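You operate a simulated robot arm through the tools that you are given. There is no shell and no other tool. Be economical: measure what you need, move in short steps, check, and stop when the job is done.

Carry out the task below with a simulated robot arm. There is one attempt and no reset: what you move stays moved.

JOB
Switch off at the cabinet, shut the air valve and hang the blue tag by it.
Fine: stop all, control off, main switch off, in that order; the needle falls to zero.

The check looks at the end state, three seconds after you hand in, the way a careful person would. Anything else that was tipped, shoved, dropped, spilled or broken makes it a failure.

ROBOT AND FRAMES
A 7-joint arm with a two-finger parallel gripper on a trunk, on a base that drives. Base frame: it is fixed to the floor where the robot stands at the start and does not move with it; the origin is under the middle of the robot, x ahead of it, y to its left, z up. Readings come in mm, rad, newtons and seconds.
With the tool pointing down near the work surface it reaches from about 360 to 840 mm from the robot's upright axis, wherever it stands. Its first joint turns from -2.007 to 2.007 rad. Places, roughly: air service unit [800, -300, 1400]; air valve peg [800, -200, 1100]; blue air valve [800, -200, 1200]; cabinet emergency stop button [600, 0, 1200]; cabinet reset button [500, 300, 1300]; control off button [500, 400, 1300]; control on button [500, 500, 1300]; counter knob [500, 300, 1100]; drain tap [800, -400, 1100]; horn off button [600, 200, 1300]; lamp test button [600, 100, 1200]; lane one control box [300, 1200, 1200]; lane three control box [500, 800, 1200]; lane two control box [400, 1000, 1200]; main switch [500, 500, 1100]; red lock ring [800, -300, 1300]. Payload 3.91 kg.
Tool frame: the origin (TCP) lies between the finger pads and is the grasp point; the fingertips stand 30 mm ahead of it; z points along the fingers, y is the line along which they close. The gripper opens to 110 mm. The fingers are 20 mm wide and 10 mm thick; the gripper's body (48 by 112 mm) begins 55 mm behind the TCP.
Orientation is that of the tool frame in the base frame, as [roll, pitch, yaw] about the fixed x, y, z axes, in that order (R = Rz(yaw) Ry(pitch) Rx(roll)). With the fingers straight down and closing along the base's y, the tool's x points along the base's -x, its y along +y and its z along -z.

CONTROLS
- The arm moves only by the tool arm_command. Its argument "increments" is a list of rows, each a list of 7 numbers: the shift along the tool's x, y, z in units of 40 mm (1.0 is 40 mm), then the turn, a rotation vector about the tool's x, y, z in units of 6 degrees (1.0 is 6 degrees), then the closure, from 0 (fully open) to 1 (shut). In form: [[x, y, z, rx, ry, rz, hand], ...]. A call has 1 to 10 rows; each row shifts and turns the commanded pose from where the row before left it, along the tool's axes as they then stand. A call with a number of a shift or a turn outside -1 to 1 is refused whole. A row lasts 0.2 s, in which the tool goes at most 50 mm and 0.15 rad; a call with a longer step from one row to the next is refused whole, and so is a gripper value outside its range. A pose out of reach is approached as far as the arm can. The call stops where the force on the tool passes 40 N (or 10 N more than at its start, if that is more) or the arm is blocked; 0.2 s more then pass. The fingers move at their own pace (about 153 mm/s each) and stop on an object; they squeeze with about 27 N. The grip force told is the motor's: it shows also when the fingers shut on nothing. Time passes only in rows, and 0.2 s behind the last, so rows that do not move let the fingers close. The reply holds the time, the measured pose of the TCP, the force on the tool along the base axes, the opening and the grip force, in the units named above and with some noise, with the torque about the TCP (base axes, N m) and any sound that the robot's microphone picked up.
- Cameras (640 x 400 px; columns grow to the right, rows downward): "scene" is now at [236.2, 210.6, 1556.4]; the picture's right is [0.06, -1.00, 0.00], its down [-0.41, -0.03, -0.91] and it looks along [0.91, 0.06, -0.41] (base axes); focal length 214 px, centre (320, 200). "wrist" rides on the gripper at [72, 17, -103] in the tool frame; the picture's right is [-0.23, 0.97, 0.00], its down [-0.76, -0.18, -0.62] and it looks along [-0.61, -0.14, 0.78] (tool axes); focal length 222 px, centre (320, 200). There is no depth. A picture from a camera that has moved, and an enlarged one, comes with that camera's place and axes in the base frame and with its lens.
- capture(camera): a new picture of that camera. No time passes.
- slide_trunk(by): slides the trunk up (or, below 0, down) by that many mm; the arm and the scene camera ride with it, the base frame stays. It gives what a move gives, with no picture.
- steer(legs): drives the robot by 1 to 6 legs, each [ahead, left, turn to the left] in mm, mm and rad, along the robot's own axes; the way and the turn of a leg run together, so that a leg with both is an arc; at most 1500 mm and 3.142 rad a leg. The arm and the cameras ride along, it lands a little off, and it stops where it bumps. It gives what a move gives.
- pan_tilt(pan, tilt): turns the head with the scene camera to pan (to the left, within 1.396 rad either way) and tilt (down, from -0.506 to 1.204), counted from straight ahead of the robot. It gives what a move gives.
- close_up(camera, box): a new picture of the part [left, top, right, bottom] of that camera's present view, enlarged. No time passes.
- job_done(): hands the job in; it is judged then, once.

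Work in short steps. Places have to be worked out from the pictures, the camera data and where the tool is seen: move nearer, look again, correct. Check each grasp and each placing, and mend what went wrong. You have 120 turns and 90 pictures in all, those below and enlarged ones among them. Open the gripper and draw the arm clear of the work before you hand the job in, unless the task says otherwise; then end with one line.

The tools are called after "Request:" by a JSON object that holds its "fn" and its "kwargs". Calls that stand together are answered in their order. arm_command: Moves the arm, as the interface text tells. Its arguments: {"type":"object","properties":{"increments":{"type":"array"}},"required":["increments"]} The other tools are called the same way: slide_trunk (by) slides the trunk up or down; steer (legs) drives the base; pan_tilt (pan, tilt) turns the head that bears the scene camera; capture (camera) takes a picture; close_up (camera, box) takes an enlarged picture of a part of a camera's view; job_done () hands the job in.

At the start:

```text
time: 0.0
tcp_pos: [533.2, -76.9, 1636.8]
tcp_rot: [3.141, 0.0, 3.141]
contact_force: [0.3, 0.4, 0.0]
moment: [-0.01, 0.0, -0.03]
width: 110.1
grip_force: 0.1
trunk travel left (down, up): [-875.0, 115.0]
robot x, y, heading: [-2.4, 1.0, -0.003]
head pan, tilt: [0.063, 0.419]
```

scene: 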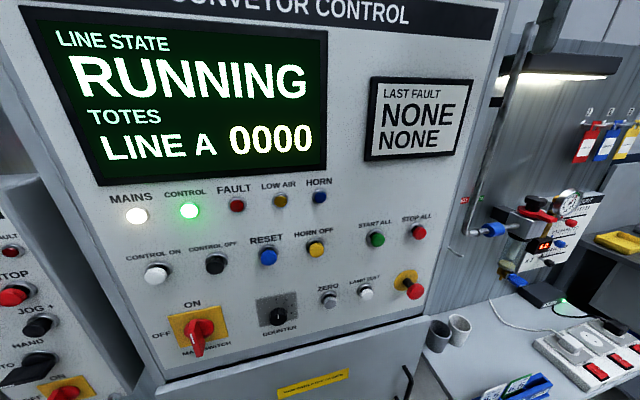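
wrist: 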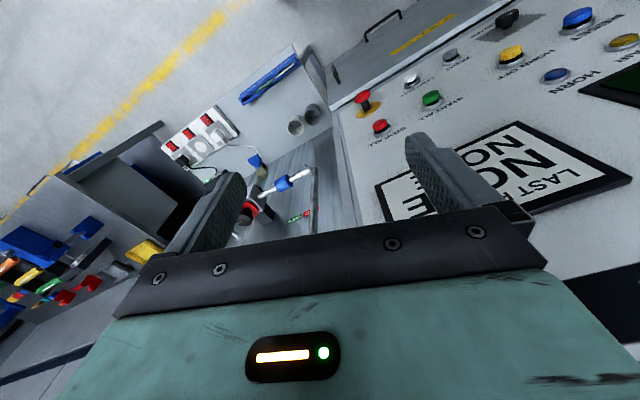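

I start by looking closely at the cabinet controls and the air service area.

Request:
{"fn": "close_up", "kwargs": {"camera": "scene", "box": [100, 170, 440, 380]}}

Request:
{"fn": "close_up", "kwargs": {"camera": "scene", "box": [440, 90, 640, 300]}}

```text
1.88 times, centred on (270, 275) of scene
camera zoom: at [236.2, 210.6, 1556.4], right [0.06, -1.0, 0.0], down [-0.41, -0.03, -0.91], along [0.91, 0.06, -0.41], focal length 404 px, centre (414, 59)
```

zoom: 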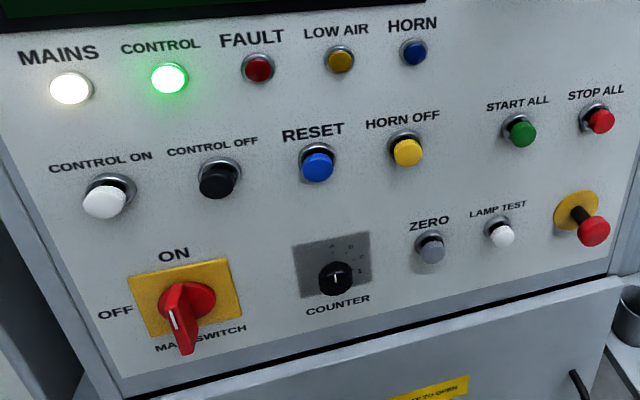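

```text
1.90 times, centred on (540, 195) of scene
camera zoom: at [236.2, 210.6, 1556.4], right [0.06, -1.0, 0.0], down [-0.41, -0.03, -0.91], along [0.91, 0.06, -0.41], focal length 408 px, centre (-99, 210)
```

zoom: 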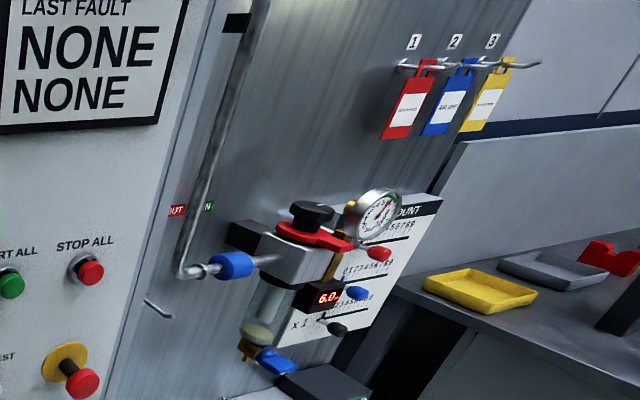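

The display is RUNNING, the main switch points ON, and the blue sleeve valve sits on the pipe. I back off to get room for a horizontal tool, and the second viewpoint will let me triangulate.

Request:
{"fn": "steer", "kwargs": {"legs": [[-250, 0, 0]]}}

Request:
{"fn": "slide_trunk", "kwargs": {"by": -250}}

Request:
{"fn": "capture", "kwargs": {"camera": "scene"}}

```text
time: 1.8
tcp_pos: [290.3, -76.7, 1636.1]
tcp_rot: [3.141, 0.0, -3.141]
contact_force: [0.6, -0.1, -0.4]
moment: [0.0, 0.04, 0.03]
width: 109.9
grip_force: 0.1
trunk travel left (down, up): [-875.0, 115.0]
robot x, y, heading: [-240.4, 0.2, 0.001]
head pan, tilt: [0.063, 0.419]
```

```text
time: 4.4
tcp_pos: [291.7, -75.4, 1388.0]
tcp_rot: [-3.141, 0.0, -3.14]
contact_force: [0.2, 0.0, 0.6]
moment: [-0.02, -0.01, -0.02]
width: 109.9
grip_force: 0.1
trunk travel left (down, up): [-625.0, 365.0]
robot x, y, heading: [-241.6, -1.9, 0.003]
head pan, tilt: [0.063, 0.419]
```

```text
85 pictures are left
camera scene: at [-5.6, 210.8, 1306.4], right [0.06, -1.0, 0.0], down [-0.41, -0.03, -0.91], along [0.91, 0.06, -0.41], focal length 214 px, centre (320, 200)
```

scene: 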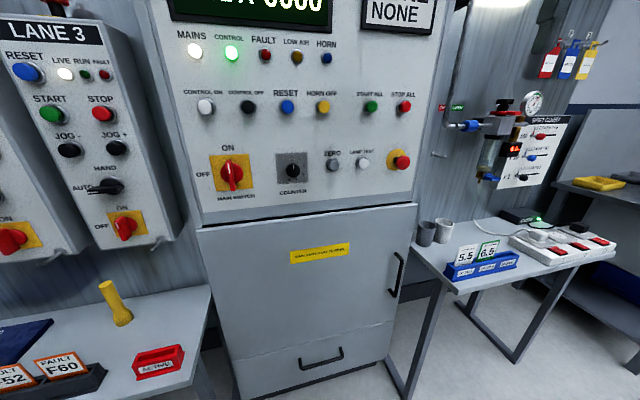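

Good overview. I tilt the head up to about level for a straight view and zoom in on the cabinet and air valve.

Request:
{"fn": "pan_tilt", "kwargs": {"pan": -0.25, "tilt": 0.1}}

Request:
{"fn": "capture", "kwargs": {"camera": "scene"}}

Request:
{"fn": "close_up", "kwargs": {"camera": "scene", "box": [60, 170, 320, 330]}}

Request:
{"fn": "close_up", "kwargs": {"camera": "scene", "box": [340, 80, 520, 270]}}

```text
time: 5.2
tcp_pos: [292.1, -75.8, 1386.4]
tcp_rot: [-3.141, 0.0, -3.139]
contact_force: [-0.7, -0.2, -0.1]
moment: [0.0, 0.03, 0.03]
width: 110.0
grip_force: 0.1
trunk travel left (down, up): [-625.0, 365.0]
robot x, y, heading: [-240.2, -1.0, 0.003]
head pan, tilt: [-0.25, 0.099]
```

```text
84 pictures are left
camera scene: at [-8.6, 182.3, 1336.1], right [-0.24, -0.97, 0.0], down [-0.1, 0.02, -0.99], along [0.96, -0.24, -0.1], focal length 214 px, centre (320, 200)
```

scene: 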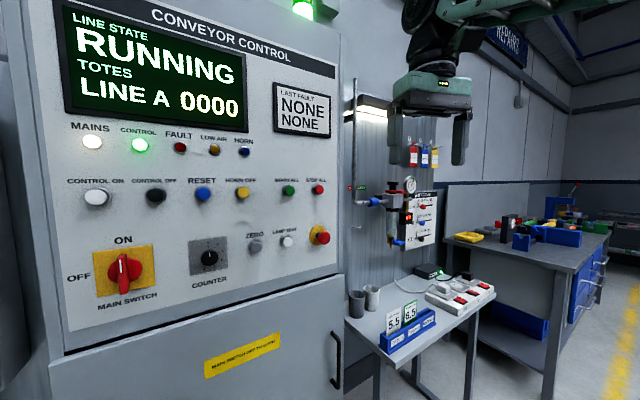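

```text
2.46 times, centred on (190, 250) of scene
camera zoom: at [-8.6, 182.3, 1336.1], right [-0.24, -0.97, 0.0], down [-0.1, 0.02, -0.99], along [0.96, -0.24, -0.1], focal length 528 px, centre (640, 77)
```

zoom: 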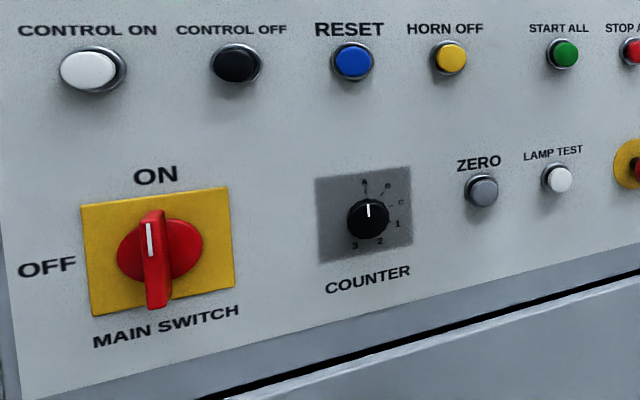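

```text
2.11 times, centred on (430, 175) of scene
camera zoom: at [-8.6, 182.3, 1336.1], right [-0.24, -0.97, 0.0], down [-0.1, 0.02, -0.99], along [0.96, -0.24, -0.1], focal length 452 px, centre (88, 253)
```

zoom: 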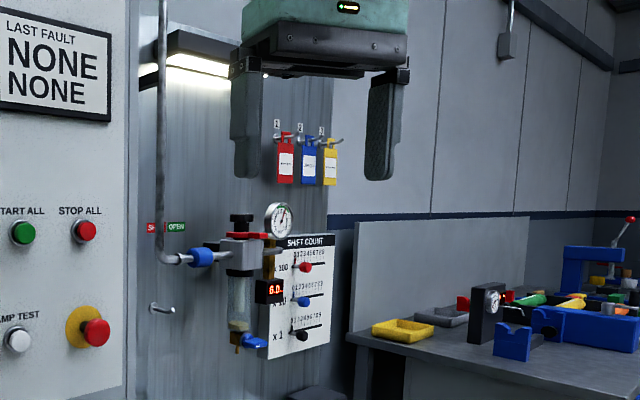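

Triangulated: control-off cap ≈ (521, 411, 1302), stop-all cap ≈ (646, 22, 1302), switch centre ≈ (511, 471, 1145). The face is vertical and pressing runs along (0.952, 0.306, 0). I swing the tool to horizontal and close the fingers.

Request:
{"fn": "arm_command", "kwargs": {"increments": [[0, 0, 0, 0, -1, 0, 1], [0, 0, 0, 0, -1, 0, 1], [0, 0, 0, 0, -1, 0, 1], [0, 0, 0, 0, -1, 0, 1], [0, 0, 0, 0, -1, 0, 1], [0, 0, 0, 0, -1, 0, 1], [0, 0, 0, 0, -1, 0, 1], [0, 0, 0, 0, -1, 0, 1]]}}

Request:
{"fn": "arm_command", "kwargs": {"increments": [[0, 0, 0, 0, -1, 0, 1], [0, 0, 0, 0, -1, 0, 1], [0, 0, 0, 0, -1, 0, 1], [0, 0, 0, 0, -1, 0, 1], [0, 0, 0, 0, -1, 0, 1], [0, 0, 0, 0, -1, 0, 1], [0, 0, 0, 0, -1, 0, 1]]}}

Request:
{"fn": "arm_command", "kwargs": {"increments": [[0, 0, 0, -1, 0, 0, 1], [0, 0, 0, -1, 0, 0, 1], [0, 0, 0, -0.97, 0, 0, 1]]}}

```text
time: 7.0
tcp_pos: [352.5, -23.8, 1332.0]
tcp_rot: [-3.141, 0.735, -3.14]
contact_force: [0.3, -0.4, -0.2]
moment: [0.03, 0.0, -0.01]
width: 0.0
grip_force: 26.6
out of reach, approached as far as the arm can: row 5, 6, 7, 8
trunk travel left (down, up): [-625.0, 365.0]
robot x, y, heading: [-241.3, -2.9, 0.003]
head pan, tilt: [-0.25, 0.099]
```

```text
time: 8.6
tcp_pos: [401.4, -7.5, 1302.8]
tcp_rot: [3.141, 1.467, -3.141]
contact_force: [0.1, 1.0, 0.6]
moment: [0.01, -0.01, -0.01]
width: 0.1
grip_force: 27.2
out of reach, approached as far as the arm can: row 1, 3, 4, 5
trunk travel left (down, up): [-625.0, 365.0]
robot x, y, heading: [-244.1, -1.5, -0.0]
head pan, tilt: [-0.25, 0.099]
```

```text
time: 9.4
tcp_pos: [419.6, 8.4, 1286.9]
tcp_rot: [2.856, 1.465, -3.117]
contact_force: [-0.1, 0.5, 0.6]
moment: [-0.02, 0.0, -0.05]
width: 0.0
grip_force: 27.0
out of reach, approached as far as the arm can: row 1, 3
trunk travel left (down, up): [-625.0, 365.0]
robot x, y, heading: [-240.1, -1.2, 0.003]
head pan, tilt: [-0.25, 0.099]
```

The tool is nearly horizontal, about 6° nose down, and the arm was too folded to keep its place. I finish the levelling while moving to a spot about 50 mm in front of STOP ALL.

Request:
{"fn": "arm_command", "kwargs": {"increments": [[0, 0, 0.6, 0, -0.97, 0, 1], [-0.1, -0.35, 0.72, 0, 0, 0, 1], [-0.1, -0.35, 0.72, 0, 0, 0, 1], [-0.1, -0.35, 0.72, 0, 0, 0, 1], [-0.08, -0.35, 0.72, 0, 0, 0, 1], [0, 0, 0, 0, 0, 0, 1]]}}

Request:
{"fn": "capture", "kwargs": {"camera": "scene"}}

Request:
{"fn": "capture", "kwargs": {"camera": "wrist"}}

```text
time: 10.8
tcp_pos: [539.5, 10.8, 1324.7]
tcp_rot: [1.667, 1.539, 1.973]
contact_force: [0.4, 0.3, 0.5]
moment: [0.01, 0.0, 0.02]
width: 0.0
grip_force: 27.1
out of reach, approached as far as the arm can: row 3, 4, 5
trunk travel left (down, up): [-625.0, 365.0]
robot x, y, heading: [-240.4, -1.5, 0.0]
head pan, tilt: [-0.25, 0.099]
```

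```text
81 pictures are left
camera scene: at [-8.6, 182.3, 1336.2], right [-0.25, -0.97, 0.0], down [-0.1, 0.02, -1.0], along [0.96, -0.24, -0.1], focal length 214 px, centre (320, 200)
```

scene: 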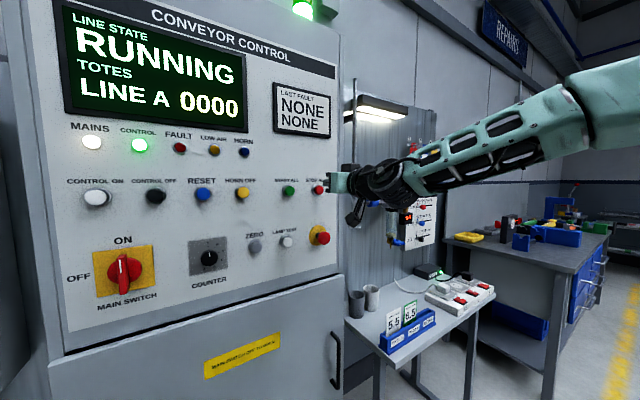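

```text
80 pictures are left
camera wrist: at [435.7, -0.9, 1252.6], right [-0.29, 0.92, 0.26], down [-0.53, -0.38, 0.76], along [0.8, 0.08, 0.6], focal length 222 px, centre (320, 200)
```

wrist: 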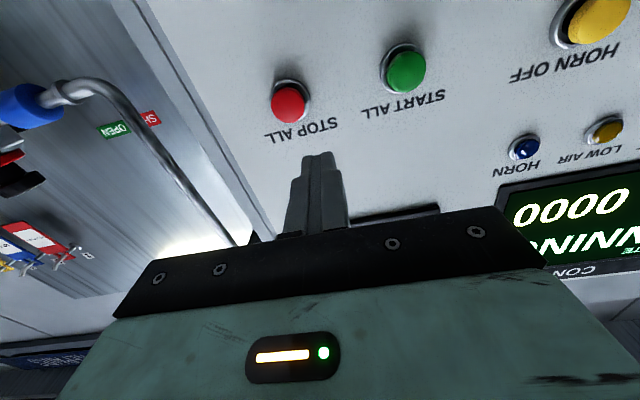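

The arm is near its stretch limit here. I retract the tool and drive nearer.

Request:
{"fn": "arm_command", "kwargs": {"increments": [[0, 0, -1, 0, 0, 0, 1], [0, 0, -1, 0, 0, 0, 1], [0, 0, -0.5, 0, 0, 0, 1]]}}

Request:
{"fn": "steer", "kwargs": {"legs": [[120, 0, 0]]}}

```text
time: 11.6
tcp_pos: [453.0, 1.8, 1328.0]
tcp_rot: [1.611, 1.541, 1.918]
contact_force: [0.0, -0.5, -0.8]
moment: [-0.02, -0.02, 0.0]
width: 0.0
grip_force: 26.8
out of reach, approached as far as the arm can: row 2, 3
trunk travel left (down, up): [-625.0, 365.0]
robot x, y, heading: [-240.0, 3.4, 0.005]
head pan, tilt: [-0.25, 0.099]
```

```text
time: 12.8
tcp_pos: [568.2, 4.3, 1327.4]
tcp_rot: [1.591, 1.539, 1.897]
contact_force: [0.2, -0.1, 0.3]
moment: [-0.03, 0.03, 0.04]
width: 0.0
grip_force: 27.4
trunk travel left (down, up): [-625.0, 365.0]
robot x, y, heading: [-128.9, 0.6, 0.002]
head pan, tilt: [-0.25, 0.099]
```

I line up: 25 mm down and 6 mm right, staying ~35 mm short of contact.

Request:
{"fn": "arm_command", "kwargs": {"increments": [[0.3, -0.08, 0, 0, 0, 0, 1], [0.33, -0.08, 0.2, 0, 0, 0, 1], [0, 0, 0, 0, 0, 0, 1]]}}

Request:
{"fn": "capture", "kwargs": {"camera": "wrist"}}

Request:
{"fn": "close_up", "kwargs": {"camera": "scene", "box": [240, 150, 480, 300]}}

```text
time: 13.6
tcp_pos: [577.9, 5.2, 1304.7]
tcp_rot: [1.689, 1.54, 1.991]
contact_force: [0.4, -0.7, -0.2]
moment: [0.01, 0.01, 0.01]
width: 0.0
grip_force: 27.0
out of reach, approached as far as the arm can: row 2
trunk travel left (down, up): [-625.0, 365.0]
robot x, y, heading: [-119.5, -0.1, 0.007]
head pan, tilt: [-0.25, 0.099]
```

```text
79 pictures are left
camera wrist: at [474.0, -7.1, 1232.5], right [-0.28, 0.92, 0.26], down [-0.53, -0.38, 0.76], along [0.8, 0.08, 0.6], focal length 222 px, centre (320, 200)
```

wrist: 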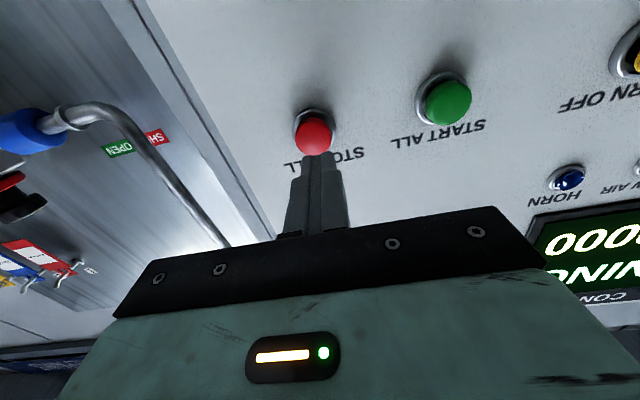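

```text
2.67 times, centred on (360, 225) of scene
camera zoom: at [107.0, 182.9, 1336.2], right [-0.24, -0.97, 0.0], down [-0.1, 0.02, -1.0], along [0.97, -0.24, -0.1], focal length 572 px, centre (213, 133)
```

zoom: 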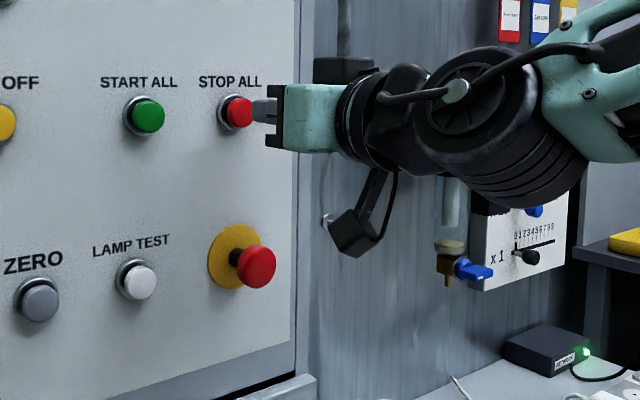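

Aligned; the cap is ~40 mm ahead. I advance slowly and watch the force.

Request:
{"fn": "arm_command", "kwargs": {"increments": [[0, -0.1, 0.4, 0, 0, 0, 1], [0, 0, 0.4, 0, 0, 0, 1], [0, 0, 0.15, 0, 0, 0, 1], [0, 0, 0.1, 0, 0, 0, 1]]}}

Request:
{"fn": "capture", "kwargs": {"camera": "scene"}}

```text
time: 14.6
tcp_pos: [618.1, 14.4, 1304.9]
tcp_rot: [1.584, 1.539, 1.89]
contact_force: [-3.7, -0.6, 1.5]
moment: [0.01, -0.07, 0.03]
width: 0.1
grip_force: 26.5
trunk travel left (down, up): [-625.0, 365.0]
robot x, y, heading: [-128.5, 1.7, 0.006]
head pan, tilt: [-0.25, 0.099]
heard: click
```

```text
77 pictures are left
camera scene: at [106.7, 182.8, 1336.3], right [-0.24, -0.97, 0.0], down [-0.1, 0.02, -1.0], along [0.97, -0.24, -0.1], focal length 214 px, centre (320, 200)
```

scene: 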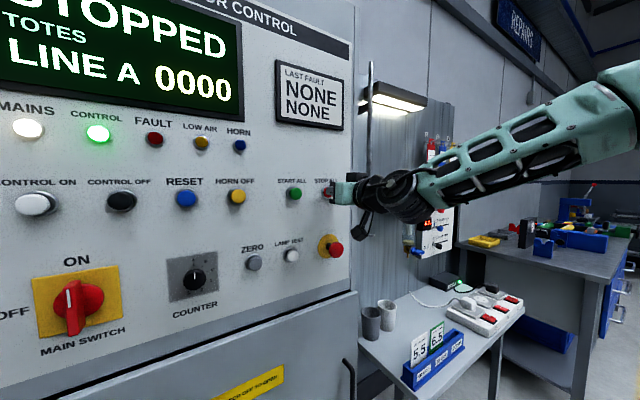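

It clicked and the display reads STOPPED. I retract and sweep left to CONTROL OFF with the arm alone.

Request:
{"fn": "arm_command", "kwargs": {"increments": [[0, 0, -1, 0, 0, 0, 1], [0, 0, -1, 0, 0, 0, 1], [0, 1, 0, 0, 0, 0, 1], [0, 1, 0, 0, 0, 0, 1], [0, 1, 0, 0, 0, 0, 1], [0, 1, 0, 0, 0, 0, 1], [0, 1, 0, 0, 0, 0, 1], [0, 1, 0, 0, 0, 0, 1]]}}

```text
time: 16.4
tcp_pos: [475.8, 238.2, 1311.3]
tcp_rot: [1.601, 1.537, 1.907]
contact_force: [0.5, -0.9, 0.1]
moment: [-0.01, 0.01, 0.06]
width: 0.0
grip_force: 26.0
out of reach, approached as far as the arm can: row 2
trunk travel left (down, up): [-625.0, 365.0]
robot x, y, heading: [-124.0, 0.9, 0.003]
head pan, tilt: [-0.25, 0.099]
```

Continuing left 150 mm to a stand-off in front of CONTROL OFF.

Request:
{"fn": "arm_command", "kwargs": {"increments": [[0, 1, 0, 0, 0, 0, 1], [0.1, 1, 0, 0, 0, 0, 1], [0.1, 1, 0, 0, 0, 0, 1], [0, 0.77, 0.3, 0, 0, 0, 1], [0, 0, 0, 0, 0, 0, 1]]}}

Request:
{"fn": "capture", "kwargs": {"camera": "wrist"}}

Request:
{"fn": "capture", "kwargs": {"camera": "scene"}}

```text
time: 17.6
tcp_pos: [441.1, 384.4, 1309.7]
tcp_rot: [1.595, 1.539, 1.903]
contact_force: [0.4, 0.0, 0.2]
moment: [-0.02, 0.0, 0.02]
width: 0.0
grip_force: 26.6
trunk travel left (down, up): [-625.0, 365.0]
robot x, y, heading: [-126.2, -0.6, 0.001]
head pan, tilt: [-0.25, 0.099]
```

```text
76 pictures are left
camera wrist: at [336.2, 372.3, 1237.7], right [-0.29, 0.92, 0.26], down [-0.53, -0.38, 0.76], along [0.79, 0.08, 0.6], focal length 222 px, centre (320, 200)
```

wrist: 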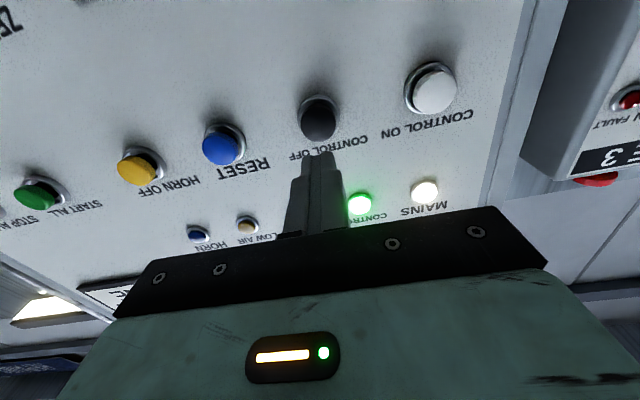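

```text
75 pictures are left
camera scene: at [107.0, 182.9, 1336.2], right [-0.24, -0.97, 0.0], down [-0.1, 0.02, -1.0], along [0.97, -0.24, -0.1], focal length 214 px, centre (320, 200)
```

scene: 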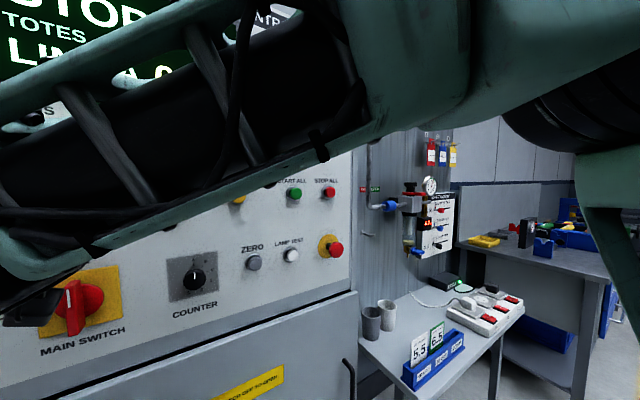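

Lined up; contact ~54 mm ahead. I advance and press.

Request:
{"fn": "arm_command", "kwargs": {"increments": [[0.15, 0, 0.5, 0, 0, 0, 1], [0, 0.02, 0.5, 0, 0, 0, 1], [0, 0, 0.3, 0, 0, 0, 1], [0, 0, 0.12, 0, 0, 0, 1]]}}

Request:
{"fn": "capture", "kwargs": {"camera": "wrist"}}

```text
time: 18.6
tcp_pos: [494.7, 403.5, 1304.4]
tcp_rot: [1.573, 1.54, 1.882]
contact_force: [-16.0, -9.7, -1.9]
moment: [-0.01, 0.07, -0.09]
width: 0.2
grip_force: 27.1
trunk travel left (down, up): [-625.0, 365.0]
robot x, y, heading: [-123.4, -0.4, 0.003]
head pan, tilt: [-0.25, 0.099]
heard: click
```

```text
74 pictures are left
camera wrist: at [390.2, 390.4, 1231.3], right [-0.29, 0.92, 0.26], down [-0.53, -0.38, 0.76], along [0.79, 0.08, 0.6], focal length 222 px, centre (320, 200)
```

wrist: 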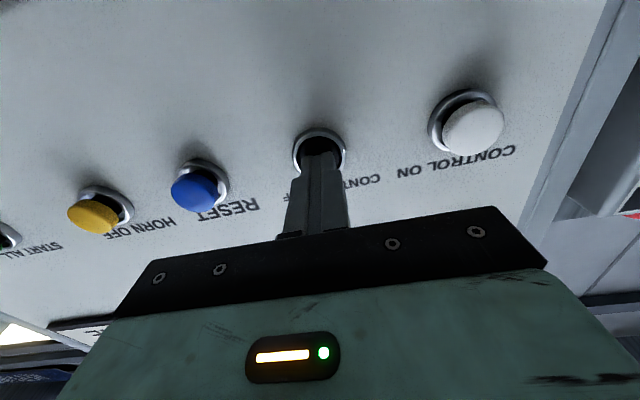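

Clicked. I retract 100 mm, check the CONTROL lamp, and open the fingers for the main switch.

Request:
{"fn": "arm_command", "kwargs": {"increments": [[0, 0, -1, 0, 0, 0, 1], [0, 0, -1, 0, 0, 0, 1], [0, 0, -0.75, 0, 0, 0, 0.5], [0, 0, 0, 0, 0, 0, 0.5]]}}

Request:
{"fn": "capture", "kwargs": {"camera": "wrist"}}

```text
time: 19.6
tcp_pos: [390.9, 370.8, 1301.8]
tcp_rot: [1.596, 1.539, 1.903]
contact_force: [-0.1, 1.0, -0.4]
moment: [-0.03, -0.01, -0.02]
width: 55.2
grip_force: 0.1
trunk travel left (down, up): [-625.0, 365.0]
robot x, y, heading: [-126.0, -0.7, 0.001]
head pan, tilt: [-0.25, 0.099]
```

```text
73 pictures are left
camera wrist: at [286.2, 358.2, 1230.3], right [-0.29, 0.92, 0.26], down [-0.53, -0.38, 0.76], along [0.79, 0.08, 0.6], focal length 222 px, centre (320, 200)
```

wrist: 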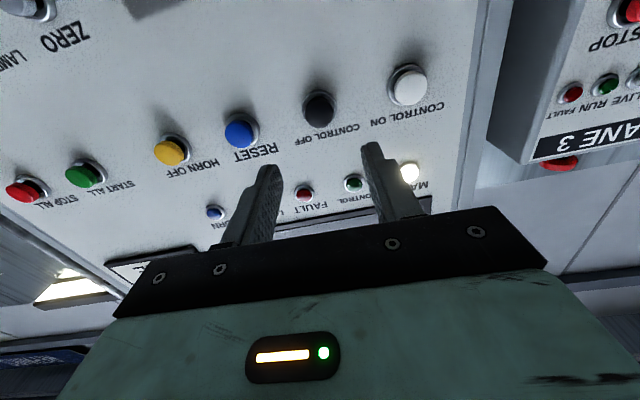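

CONTROL lamp is off. The switch axis is at ≈ (511, 471, 1145), with the bar's front standing ~40 mm off the face. I move down and left to line up.

Request:
{"fn": "arm_command", "kwargs": {"increments": [[0.8, 0.3, 0, 0, 0, 0, 0.5], [0.8, 0.3, 0, 0, 0, 0, 0.5], [0.8, 0.3, 0, 0, 0, 0, 0.5], [0.8, 0.3, 0, 0, 0, 0, 0.5], [0.72, 0.27, 0, 0, 0, 0, 0.5], [0, 0, 0, 0, 0, 0, 0.5]]}}

Request:
{"fn": "capture", "kwargs": {"camera": "wrist"}}

Request:
{"fn": "pan_tilt", "kwargs": {"pan": 0.5, "tilt": 0.4}}

Request:
{"fn": "capture", "kwargs": {"camera": "scene"}}

```text
time: 21.0
tcp_pos: [369.4, 429.1, 1148.7]
tcp_rot: [1.571, 1.54, 1.878]
contact_force: [-0.9, 0.3, 0.1]
moment: [-0.01, 0.0, -0.02]
width: 55.1
grip_force: 0.2
trunk travel left (down, up): [-625.0, 365.0]
robot x, y, heading: [-124.1, -3.5, 0.006]
head pan, tilt: [-0.25, 0.099]
```

```text
72 pictures are left
camera wrist: at [265.1, 416.5, 1076.3], right [-0.29, 0.92, 0.26], down [-0.53, -0.38, 0.76], along [0.79, 0.08, 0.6], focal length 222 px, centre (320, 200)
```

wrist: 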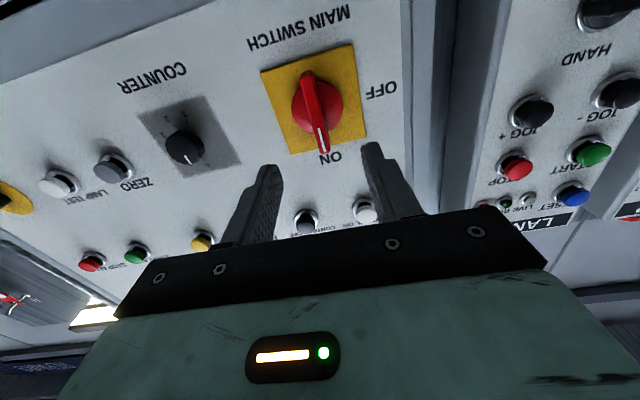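

```text
time: 22.1
tcp_pos: [368.8, 429.2, 1149.2]
tcp_rot: [1.588, 1.54, 1.896]
contact_force: [-0.4, 0.5, -0.5]
moment: [-0.01, -0.01, 0.01]
width: 55.0
grip_force: 0.0
trunk travel left (down, up): [-625.0, 365.0]
robot x, y, heading: [-121.2, 2.3, 0.0]
head pan, tilt: [0.499, 0.4]
```

```text
71 pictures are left
camera scene: at [99.0, 250.0, 1308.3], right [0.48, -0.88, 0.0], down [-0.34, -0.19, -0.92], along [0.81, 0.44, -0.39], focal length 214 px, centre (320, 200)
```

scene: 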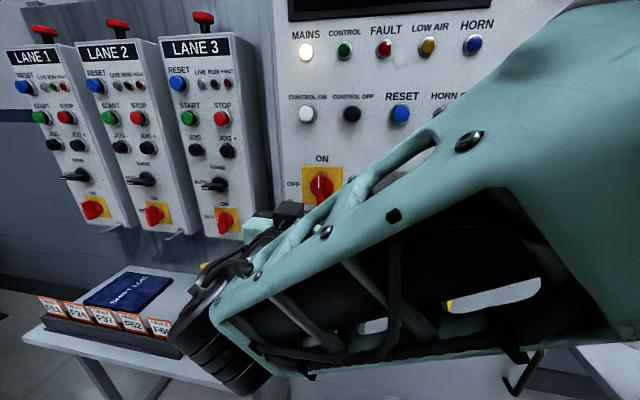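

Aligned with the upright bar. I advance 105 mm, then check before closing.

Request:
{"fn": "arm_command", "kwargs": {"increments": [[0.1, -0.08, 0.6, 0, 0, 0, 0.5], [0, 0, 0.7, 0, 0, 0, 0.5], [0, 0, 0.7, 0, 0, 0, 0.5], [0, 0, 0.6, 0, 0, 0, 0.5], [0, 0, 0, 0, 0, 0, 0.5]]}}

Request:
{"fn": "capture", "kwargs": {"camera": "wrist"}}

```text
time: 23.3
tcp_pos: [473.8, 460.1, 1144.6]
tcp_rot: [1.578, 1.541, 1.885]
contact_force: [-0.3, 0.2, 1.2]
moment: [0.03, 0.02, -0.01]
width: 55.1
grip_force: 0.0
trunk travel left (down, up): [-625.0, 365.0]
robot x, y, heading: [-125.4, 0.2, 0.001]
head pan, tilt: [0.499, 0.4]
```

```text
70 pictures are left
camera wrist: at [370.0, 446.8, 1073.2], right [-0.29, 0.92, 0.26], down [-0.53, -0.38, 0.76], along [0.79, 0.08, 0.6], focal length 222 px, centre (320, 200)
```

wrist: 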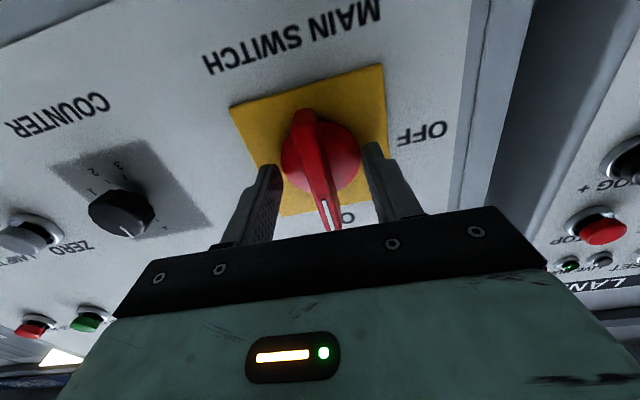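

The bar lies between the fingers. I close, then turn counter-clockwise (negative about tool z) 90° in two parts.

Request:
{"fn": "arm_command", "kwargs": {"increments": [[0, 0, 0, 0, 0, 0, 1], [0, 0, 0, 0, 0, 0, 1], [0, 0, 0, 0, 0, 0, 1]]}}

Request:
{"fn": "arm_command", "kwargs": {"increments": [[0, 0, 0, 0, 0, -1, 1], [0, 0, 0, 0, 0, -1, 1], [0, 0, 0, 0, 0, -1, 1], [0, 0, 0, 0, 0, -1, 1], [0, 0, 0, 0, 0, -1, 1]]}}

```text
time: 24.1
tcp_pos: [474.4, 459.6, 1145.7]
tcp_rot: [1.576, 1.539, 1.885]
contact_force: [4.1, 6.2, 1.6]
moment: [-0.06, -0.21, 0.58]
width: 52.1
grip_force: 45.2
trunk travel left (down, up): [-625.0, 365.0]
robot x, y, heading: [-125.3, -0.1, 0.002]
head pan, tilt: [0.499, 0.4]
```

```text
time: 25.3
tcp_pos: [473.5, 459.4, 1146.4]
tcp_rot: [-1.568, 1.076, -1.262]
contact_force: [23.5, 22.7, 9.1]
moment: [0.27, -0.81, 0.66]
width: 51.7
grip_force: 44.8
trunk travel left (down, up): [-625.0, 365.0]
robot x, y, heading: [-126.7, -0.9, 0.001]
head pan, tilt: [0.499, 0.4]
```

Width stopped at 52 mm, so the fingers hold the round base rather than the bar. I look at whether it turned.

Request:
{"fn": "capture", "kwargs": {"camera": "wrist"}}

Request:
{"fn": "close_up", "kwargs": {"camera": "scene", "box": [240, 120, 440, 260]}}

```text
69 pictures are left
camera wrist: at [380.8, 410.3, 1072.6], right [-0.29, 0.92, -0.26], down [-0.66, 0.01, 0.75], along [0.7, 0.39, 0.6], focal length 222 px, centre (320, 200)
```

wrist: 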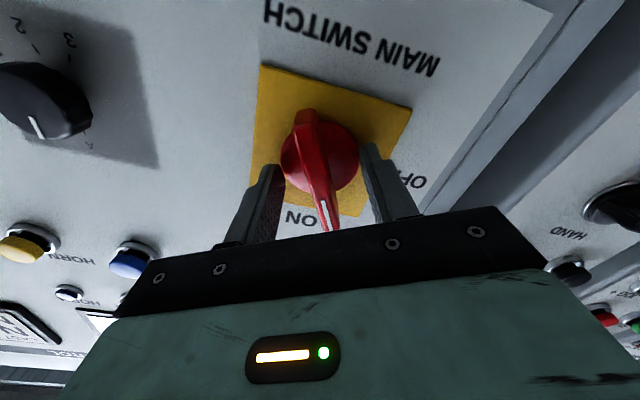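

```text
2.86 times, centred on (340, 190) of scene
camera zoom: at [100.0, 251.2, 1307.9], right [0.48, -0.88, 0.0], down [-0.34, -0.19, -0.92], along [0.81, 0.44, -0.39], focal length 613 px, centre (263, 229)
```

zoom: 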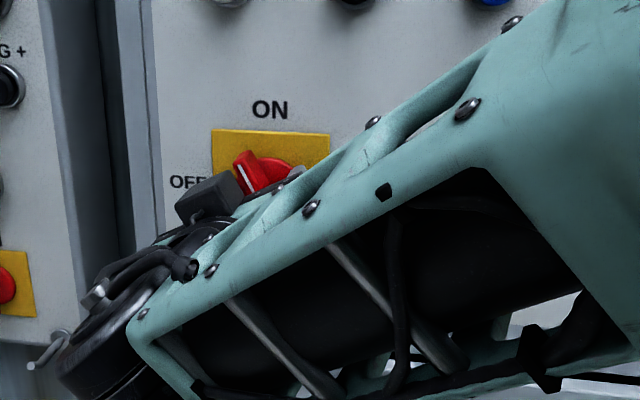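

The knob turned with the gripper by ~30°, so the hold works. I continue the turn.

Request:
{"fn": "arm_command", "kwargs": {"increments": [[0, 0, 0.03, 0, 0, -1, 1], [0, 0, 0.03, 0, 0, -1, 1], [0, 0, 0, 0, 0, -1, 1], [0, 0, 0, 0, 0, -1, 1], [0, 0, 0, 0, 0, -1, 1]]}}

```text
time: 26.1
tcp_pos: [469.0, 456.9, 1142.4]
tcp_rot: [-1.575, 0.789, -1.269]
contact_force: [-15.0, -18.3, 2.9]
moment: [0.12, -0.36, 0.97]
width: 11.8
grip_force: 45.2
trunk travel left (down, up): [-625.0, 365.0]
robot x, y, heading: [-125.3, 1.0, 0.006]
head pan, tilt: [0.499, 0.4]
stopped in row 3: the force on the tool passed its limit at 47 N (the readings are from after the stop); the commanded pose is now the measured one
```

The fingers slipped off the base and now hold something 12 mm wide, presumably the bar. I check.

Request:
{"fn": "capture", "kwargs": {"camera": "wrist"}}

Request:
{"fn": "close_up", "kwargs": {"camera": "scene", "box": [240, 120, 440, 260]}}

```text
67 pictures are left
camera wrist: at [382.5, 388.6, 1080.1], right [-0.26, 0.81, -0.53], down [-0.72, 0.2, 0.67], along [0.65, 0.55, 0.53], focal length 222 px, centre (320, 200)
```

wrist: 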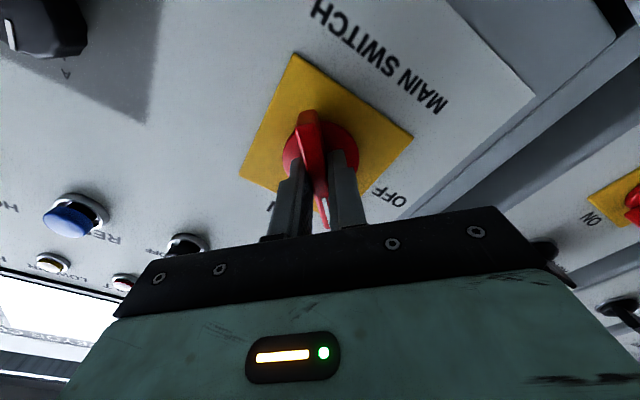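

```text
2.86 times, centred on (340, 190) of scene
camera zoom: at [97.2, 247.8, 1308.6], right [0.48, -0.88, 0.0], down [-0.34, -0.19, -0.92], along [0.81, 0.44, -0.39], focal length 613 px, centre (263, 229)
```

zoom: 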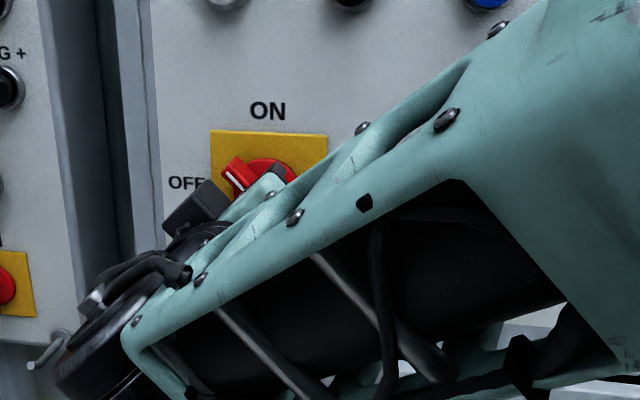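

It now grips the bar itself at ~45°. I turn the remaining 45°.

Request:
{"fn": "arm_command", "kwargs": {"increments": [[0, 0, 0, 0, 0, -1, 1], [0, 0, 0, 0, 0, -1, 1], [0, 0, 0, 0, 0, -1, 1], [0, 0, 0, 0, 0, -1, 1]]}}

Request:
{"fn": "arm_command", "kwargs": {"increments": [[0, 0, 0, 0, 0, -1, 1], [0, 0, 0, 0, 0, -1, 1], [0, 0, 0, 0, 0, -1, 1], [0, 0, 0, 0, 0, -0.7, 1]]}}

Request:
{"fn": "close_up", "kwargs": {"camera": "scene", "box": [240, 20, 440, 260]}}

Request:
{"fn": "capture", "kwargs": {"camera": "wrist"}}

```text
time: 27.2
tcp_pos: [467.9, 455.6, 1144.8]
tcp_rot: [-1.574, 0.37, -1.268]
contact_force: [-14.9, -15.3, 5.3]
moment: [-0.2, 0.69, -0.43]
width: 12.0
grip_force: 45.1
trunk travel left (down, up): [-625.0, 365.0]
robot x, y, heading: [-123.2, 1.1, 0.002]
head pan, tilt: [0.499, 0.4]
stopped in row 4: the force on the tool passed its limit at 40 N (the readings are from after the stop); the commanded pose is now the measured one
```

```text
time: 28.2
tcp_pos: [469.1, 456.4, 1144.3]
tcp_rot: [-1.572, -0.018, -1.265]
contact_force: [-20.2, -22.0, 11.7]
moment: [1.0, -0.08, -0.49]
width: 11.8
grip_force: 45.1
trunk travel left (down, up): [-625.0, 365.0]
robot x, y, heading: [-129.9, -0.2, 0.005]
head pan, tilt: [0.499, 0.4]
```

```text
1.67 times, centred on (340, 140) of scene
camera zoom: at [96.6, 247.4, 1308.9], right [0.48, -0.88, 0.0], down [-0.34, -0.19, -0.92], along [0.81, 0.44, -0.39], focal length 358 px, centre (287, 300)
```

zoom: 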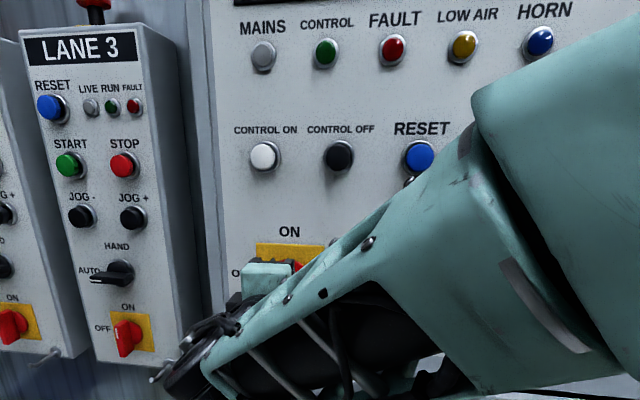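

```text
64 pictures are left
camera wrist: at [393.1, 356.3, 1129.1], right [-0.06, 0.2, -0.98], down [-0.82, 0.54, 0.17], along [0.56, 0.82, 0.13], focal length 222 px, centre (320, 200)
```

wrist: 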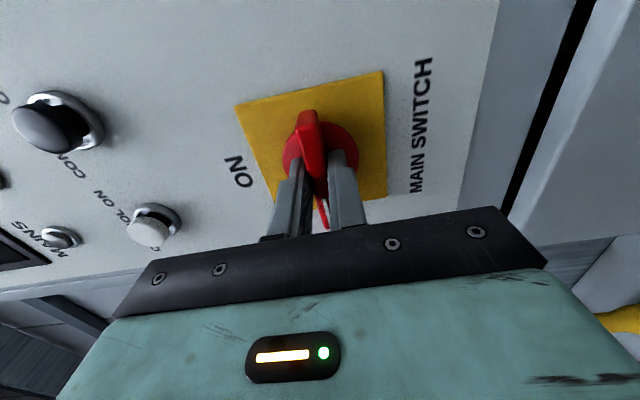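

MAINS lamp is out and the bar lies at OFF. I open and retract straight.

Request:
{"fn": "arm_command", "kwargs": {"increments": [[0, 0, 0, 0, 0, 0, 0.4], [0, 0, 0, 0, 0, 0, 0.4], [0, 0, -0.8, 0, 0, 0, 0.4], [0, 0, -1, 0, 0, 0, 0.4], [0, 0, -1, 0, 0, 0, 0.4], [0, 0, -0.5, 0, 0, 0, 0.4]]}}

Request:
{"fn": "capture", "kwargs": {"camera": "wrist"}}

```text
time: 29.8
tcp_pos: [391.7, 397.3, 1139.0]
tcp_rot: [-1.569, -0.027, -1.354]
contact_force: [0.5, -0.7, -0.3]
moment: [0.07, 0.02, -0.01]
width: 65.8
grip_force: 0.0
trunk travel left (down, up): [-625.0, 365.0]
robot x, y, heading: [-124.6, -0.9, 0.007]
head pan, tilt: [0.499, 0.4]
stopped in row 6: the arm was blocked; the commanded pose is now the measured one
```

```text
63 pictures are left
camera wrist: at [307.5, 303.7, 1124.2], right [-0.04, 0.19, -0.98], down [-0.77, 0.61, 0.15], along [0.63, 0.76, 0.12], focal length 222 px, centre (320, 200)
```

wrist: 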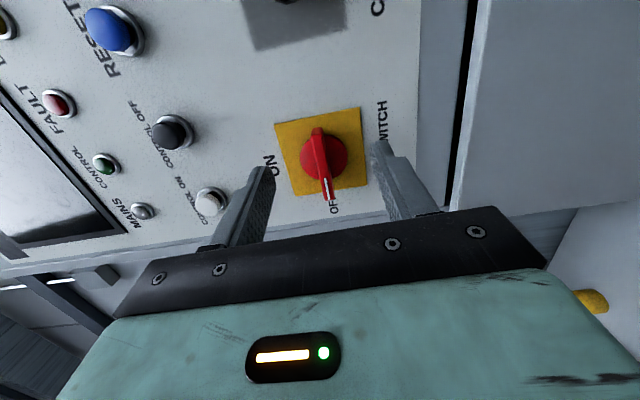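

The switch is OFF. I back the robot straight away from the cabinet (space it used before) and look at the scene.

Request:
{"fn": "steer", "kwargs": {"legs": [[-150, 0, 0]]}}

Request:
{"fn": "arm_command", "kwargs": {"increments": [[1, 0, 0, 0, 0, 0, 0.4], [1, 0, 0, 0, 0, 0, 0.4], [1, 0, 0, 0, 0, 0, 0.4], [1, 0, 0, 0, 0, 0, 0.4], [1, 0, 0, 0, 0, 0, 0.4], [1, 0, 0, 0, 0, 0, 0.4], [1, 0, 0, 0, 0, 0, 0.4]]}}

Request:
{"fn": "pan_tilt", "kwargs": {"pan": -0.3, "tilt": 0.25}}

Request:
{"fn": "capture", "kwargs": {"camera": "scene"}}

```text
time: 31.2
tcp_pos: [243.8, 393.9, 1139.6]
tcp_rot: [-1.568, -0.028, -1.355]
contact_force: [0.0, 0.5, -0.1]
moment: [0.0, 0.01, 0.0]
width: 66.0
grip_force: 0.1
trunk travel left (down, up): [-625.0, 365.0]
robot x, y, heading: [-278.0, 1.0, -0.002]
head pan, tilt: [0.499, 0.4]
```

```text
time: 32.8
tcp_pos: [307.9, 129.6, 1150.0]
tcp_rot: [-1.57, -0.027, -1.357]
contact_force: [1.1, -0.3, 0.2]
moment: [0.0, 0.01, -0.02]
width: 66.1
grip_force: 0.0
out of reach, approached as far as the arm can: row 7
trunk travel left (down, up): [-625.0, 365.0]
robot x, y, heading: [-279.1, -2.0, -0.002]
head pan, tilt: [0.499, 0.4]
```

```text
time: 33.9
tcp_pos: [307.8, 129.9, 1149.3]
tcp_rot: [-1.57, -0.027, -1.357]
contact_force: [1.0, -0.1, -0.1]
moment: [0.0, 0.01, -0.04]
width: 66.1
grip_force: 0.1
trunk travel left (down, up): [-625.0, 365.0]
robot x, y, heading: [-277.8, 0.7, -0.002]
head pan, tilt: [-0.3, 0.25]
```

```text
62 pictures are left
camera scene: at [-42.4, 175.9, 1322.2], right [-0.3, -0.95, 0.0], down [-0.24, 0.07, -0.97], along [0.93, -0.29, -0.25], focal length 214 px, centre (320, 200)
```

scene: 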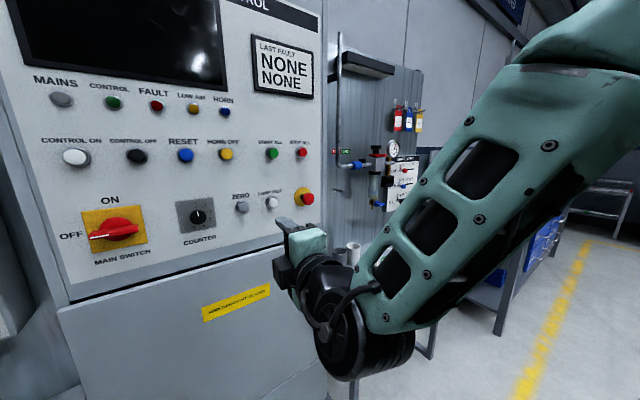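

Everything at the cabinet reads off: screen dark, MAINS and CONTROL lamps out. The pipe runs parallel to the cabinet face, and the sleeve (~(772,-238,1243)) must slide left to SHUT. I drive right first, then look.

Request:
{"fn": "steer", "kwargs": {"legs": [[0, -270, 0]]}}

Request:
{"fn": "pan_tilt", "kwargs": {"pan": 0.0, "tilt": 0.35}}

Request:
{"fn": "capture", "kwargs": {"camera": "scene"}}

Request:
{"fn": "capture", "kwargs": {"camera": "wrist"}}

```text
time: 35.8
tcp_pos: [308.5, -142.5, 1149.6]
tcp_rot: [-1.571, -0.028, -1.356]
contact_force: [0.3, 0.1, 0.1]
moment: [0.02, -0.02, 0.02]
width: 66.1
grip_force: 0.1
trunk travel left (down, up): [-625.0, 365.0]
robot x, y, heading: [-274.2, -270.4, -0.001]
head pan, tilt: [-0.3, 0.25]
```

```text
time: 36.6
tcp_pos: [308.3, -142.3, 1150.3]
tcp_rot: [-1.57, -0.028, -1.356]
contact_force: [-0.1, 0.6, 0.7]
moment: [-0.01, 0.04, 0.03]
width: 65.9
grip_force: 0.1
trunk travel left (down, up): [-625.0, 365.0]
robot x, y, heading: [-276.5, -272.9, 0.001]
head pan, tilt: [0.0, 0.351]
```

```text
61 pictures are left
camera scene: at [-39.0, -68.9, 1312.8], right [0.0, -1.0, 0.0], down [-0.34, 0.0, -0.94], along [0.94, 0.0, -0.34], focal length 214 px, centre (320, 200)
```

scene: 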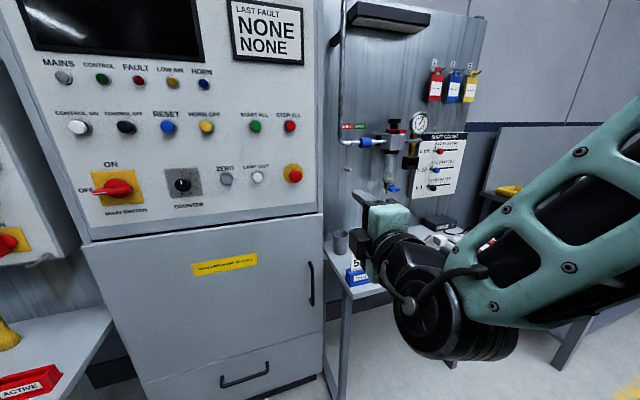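

```text
60 pictures are left
camera wrist: at [222.8, -235.3, 1134.6], right [-0.04, 0.2, -0.98], down [-0.77, 0.62, 0.16], along [0.63, 0.76, 0.13], focal length 222 px, centre (320, 200)
```

wrist: 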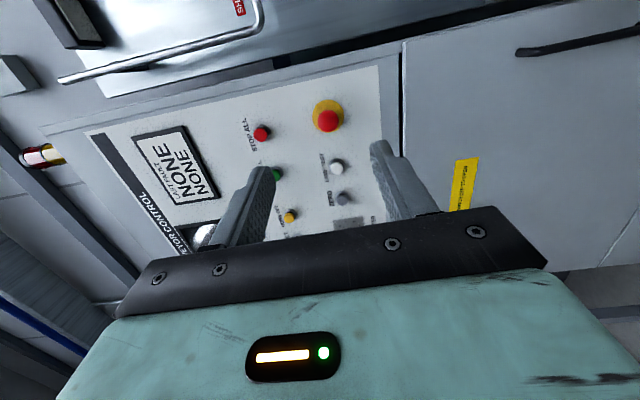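

I raise the trunk to bring the tool to the sleeve's height, and drive forward 300 mm.

Request:
{"fn": "slide_trunk", "kwargs": {"by": 93}}

Request:
{"fn": "steer", "kwargs": {"legs": [[280, -40, 0]]}}

Request:
{"fn": "pan_tilt", "kwargs": {"pan": -0.25, "tilt": 0.25}}

Request:
{"fn": "capture", "kwargs": {"camera": "scene"}}

Request:
{"fn": "close_up", "kwargs": {"camera": "scene", "box": [230, 60, 480, 220]}}

```text
time: 37.9
tcp_pos: [308.5, -142.4, 1243.9]
tcp_rot: [-1.569, -0.028, -1.357]
contact_force: [-0.5, -0.3, 1.0]
moment: [0.02, -0.03, -0.01]
width: 66.2
grip_force: 0.1
trunk travel left (down, up): [-718.0, 272.0]
robot x, y, heading: [-279.0, -270.2, 0.003]
head pan, tilt: [0.0, 0.351]
```

```text
time: 39.8
tcp_pos: [578.8, -177.2, 1243.5]
tcp_rot: [-1.57, -0.028, -1.349]
contact_force: [0.3, -0.1, 0.0]
moment: [-0.02, 0.02, -0.01]
width: 66.1
grip_force: 0.1
trunk travel left (down, up): [-718.0, 272.0]
robot x, y, heading: [-4.9, -313.8, 0.003]
head pan, tilt: [0.0, 0.351]
```

```text
time: 40.6
tcp_pos: [578.5, -177.7, 1242.8]
tcp_rot: [-1.571, -0.029, -1.349]
contact_force: [0.6, -0.8, -0.7]
moment: [0.01, -0.04, 0.0]
width: 66.0
grip_force: 0.1
trunk travel left (down, up): [-718.0, 272.0]
robot x, y, heading: [-5.5, -311.8, 0.006]
head pan, tilt: [-0.25, 0.25]
```

```text
59 pictures are left
camera scene: at [228.6, -129.2, 1415.2], right [-0.24, -0.97, 0.0], down [-0.24, 0.06, -0.97], along [0.94, -0.23, -0.25], focal length 214 px, centre (320, 200)
```

scene: 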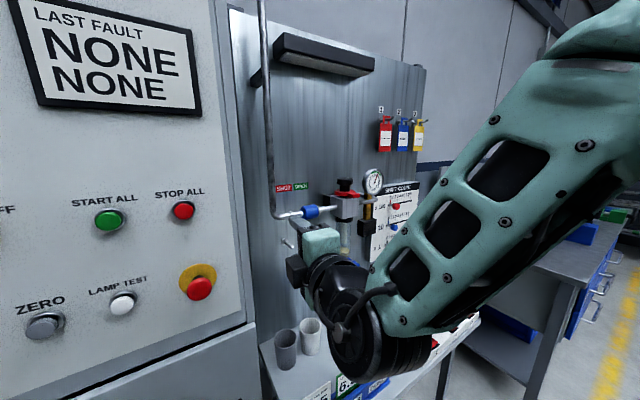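

```text
2.50 times, centred on (355, 140) of scene
camera zoom: at [228.6, -129.2, 1415.2], right [-0.24, -0.97, 0.0], down [-0.24, 0.06, -0.97], along [0.94, -0.23, -0.25], focal length 536 px, centre (232, 350)
```

zoom: 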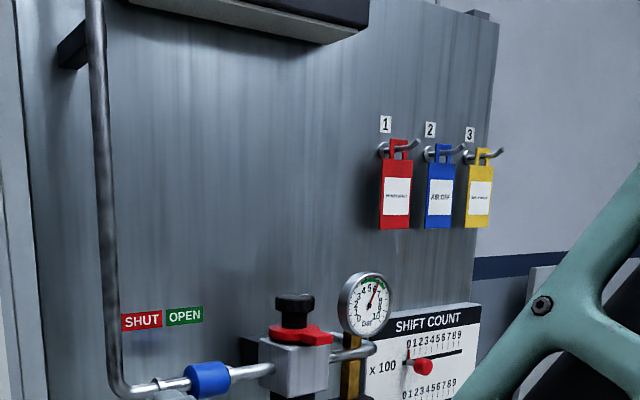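

Sleeve confirmed at ≈ (771,-238,1242), and the tags have loop handles on upturned hooks. I square the tool to the wall and shift right to be in front of the sleeve, opening to ~75 mm.

Request:
{"fn": "arm_command", "kwargs": {"increments": [[0.7, 0, 0, 0, -0.86, 0, 0.3], [0.7, 0, 0, 0, 0, 0, 0.3], [0.7, 0, 0, 0, 0, 0, 0.3], [0.7, 0, 0, 0, 0, 0, 0.3], [0, 0, 0.5, 0, 0, 0, 0.3], [0, 0, 0.5, 0, 0, 0, 0.3], [0, 0, 0.5, 0, 0, 0, 0.3], [0, 0, 0.5, 0, 0, 0, 0.3]]}}

Request:
{"fn": "capture", "kwargs": {"camera": "wrist"}}

Request:
{"fn": "capture", "kwargs": {"camera": "scene"}}

```text
time: 42.4
tcp_pos: [704.1, -210.1, 1261.0]
tcp_rot: [-1.572, -0.026, -1.258]
contact_force: [-0.2, 1.2, 0.0]
moment: [0.01, 0.02, -0.01]
width: 77.3
grip_force: 0.1
out of reach, approached as far as the arm can: row 1, 2, 3, 4
trunk travel left (down, up): [-718.0, 272.0]
robot x, y, heading: [-4.9, -314.5, 0.01]
head pan, tilt: [-0.25, 0.25]
```

```text
57 pictures are left
camera wrist: at [628.3, -310.6, 1245.4], right [-0.06, 0.19, -0.98], down [-0.83, 0.54, 0.16], along [0.56, 0.82, 0.12], focal length 222 px, centre (320, 200)
```

wrist: 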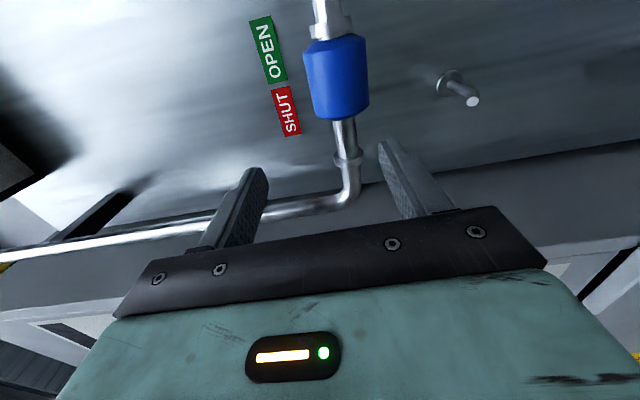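

```text
56 pictures are left
camera scene: at [228.3, -129.3, 1415.3], right [-0.24, -0.97, 0.0], down [-0.24, 0.06, -0.97], along [0.94, -0.23, -0.25], focal length 214 px, centre (320, 200)
```

scene: 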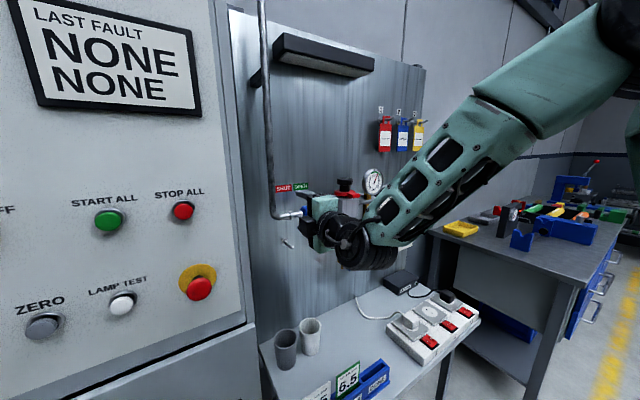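

Now 47 mm right and 19 mm down are needed before advancing.

Request:
{"fn": "arm_command", "kwargs": {"increments": [[0.6, 0.25, 0, 0, 0, 0, 0.3], [0.58, 0.23, 0, 0, 0, 0, 0.3], [0, 0, 0, 0, 0, 0, 0.3]]}}

Request:
{"fn": "capture", "kwargs": {"camera": "wrist"}}

```text
time: 43.2
tcp_pos: [719.6, -254.3, 1244.8]
tcp_rot: [-1.573, -0.028, -1.26]
contact_force: [-0.4, -0.4, 0.0]
moment: [0.0, 0.02, 0.01]
width: 76.8
grip_force: 0.0
trunk travel left (down, up): [-718.0, 272.0]
robot x, y, heading: [-8.5, -313.6, 0.006]
head pan, tilt: [-0.25, 0.25]
```

```text
55 pictures are left
camera wrist: at [643.8, -355.3, 1228.3], right [-0.06, 0.19, -0.98], down [-0.83, 0.54, 0.16], along [0.56, 0.82, 0.12], focal length 222 px, centre (320, 200)
```

wrist: 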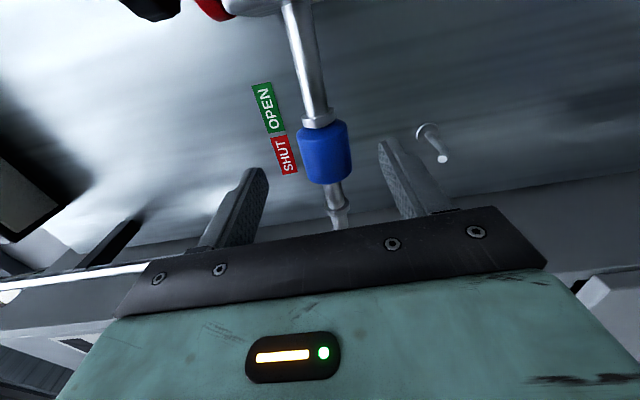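

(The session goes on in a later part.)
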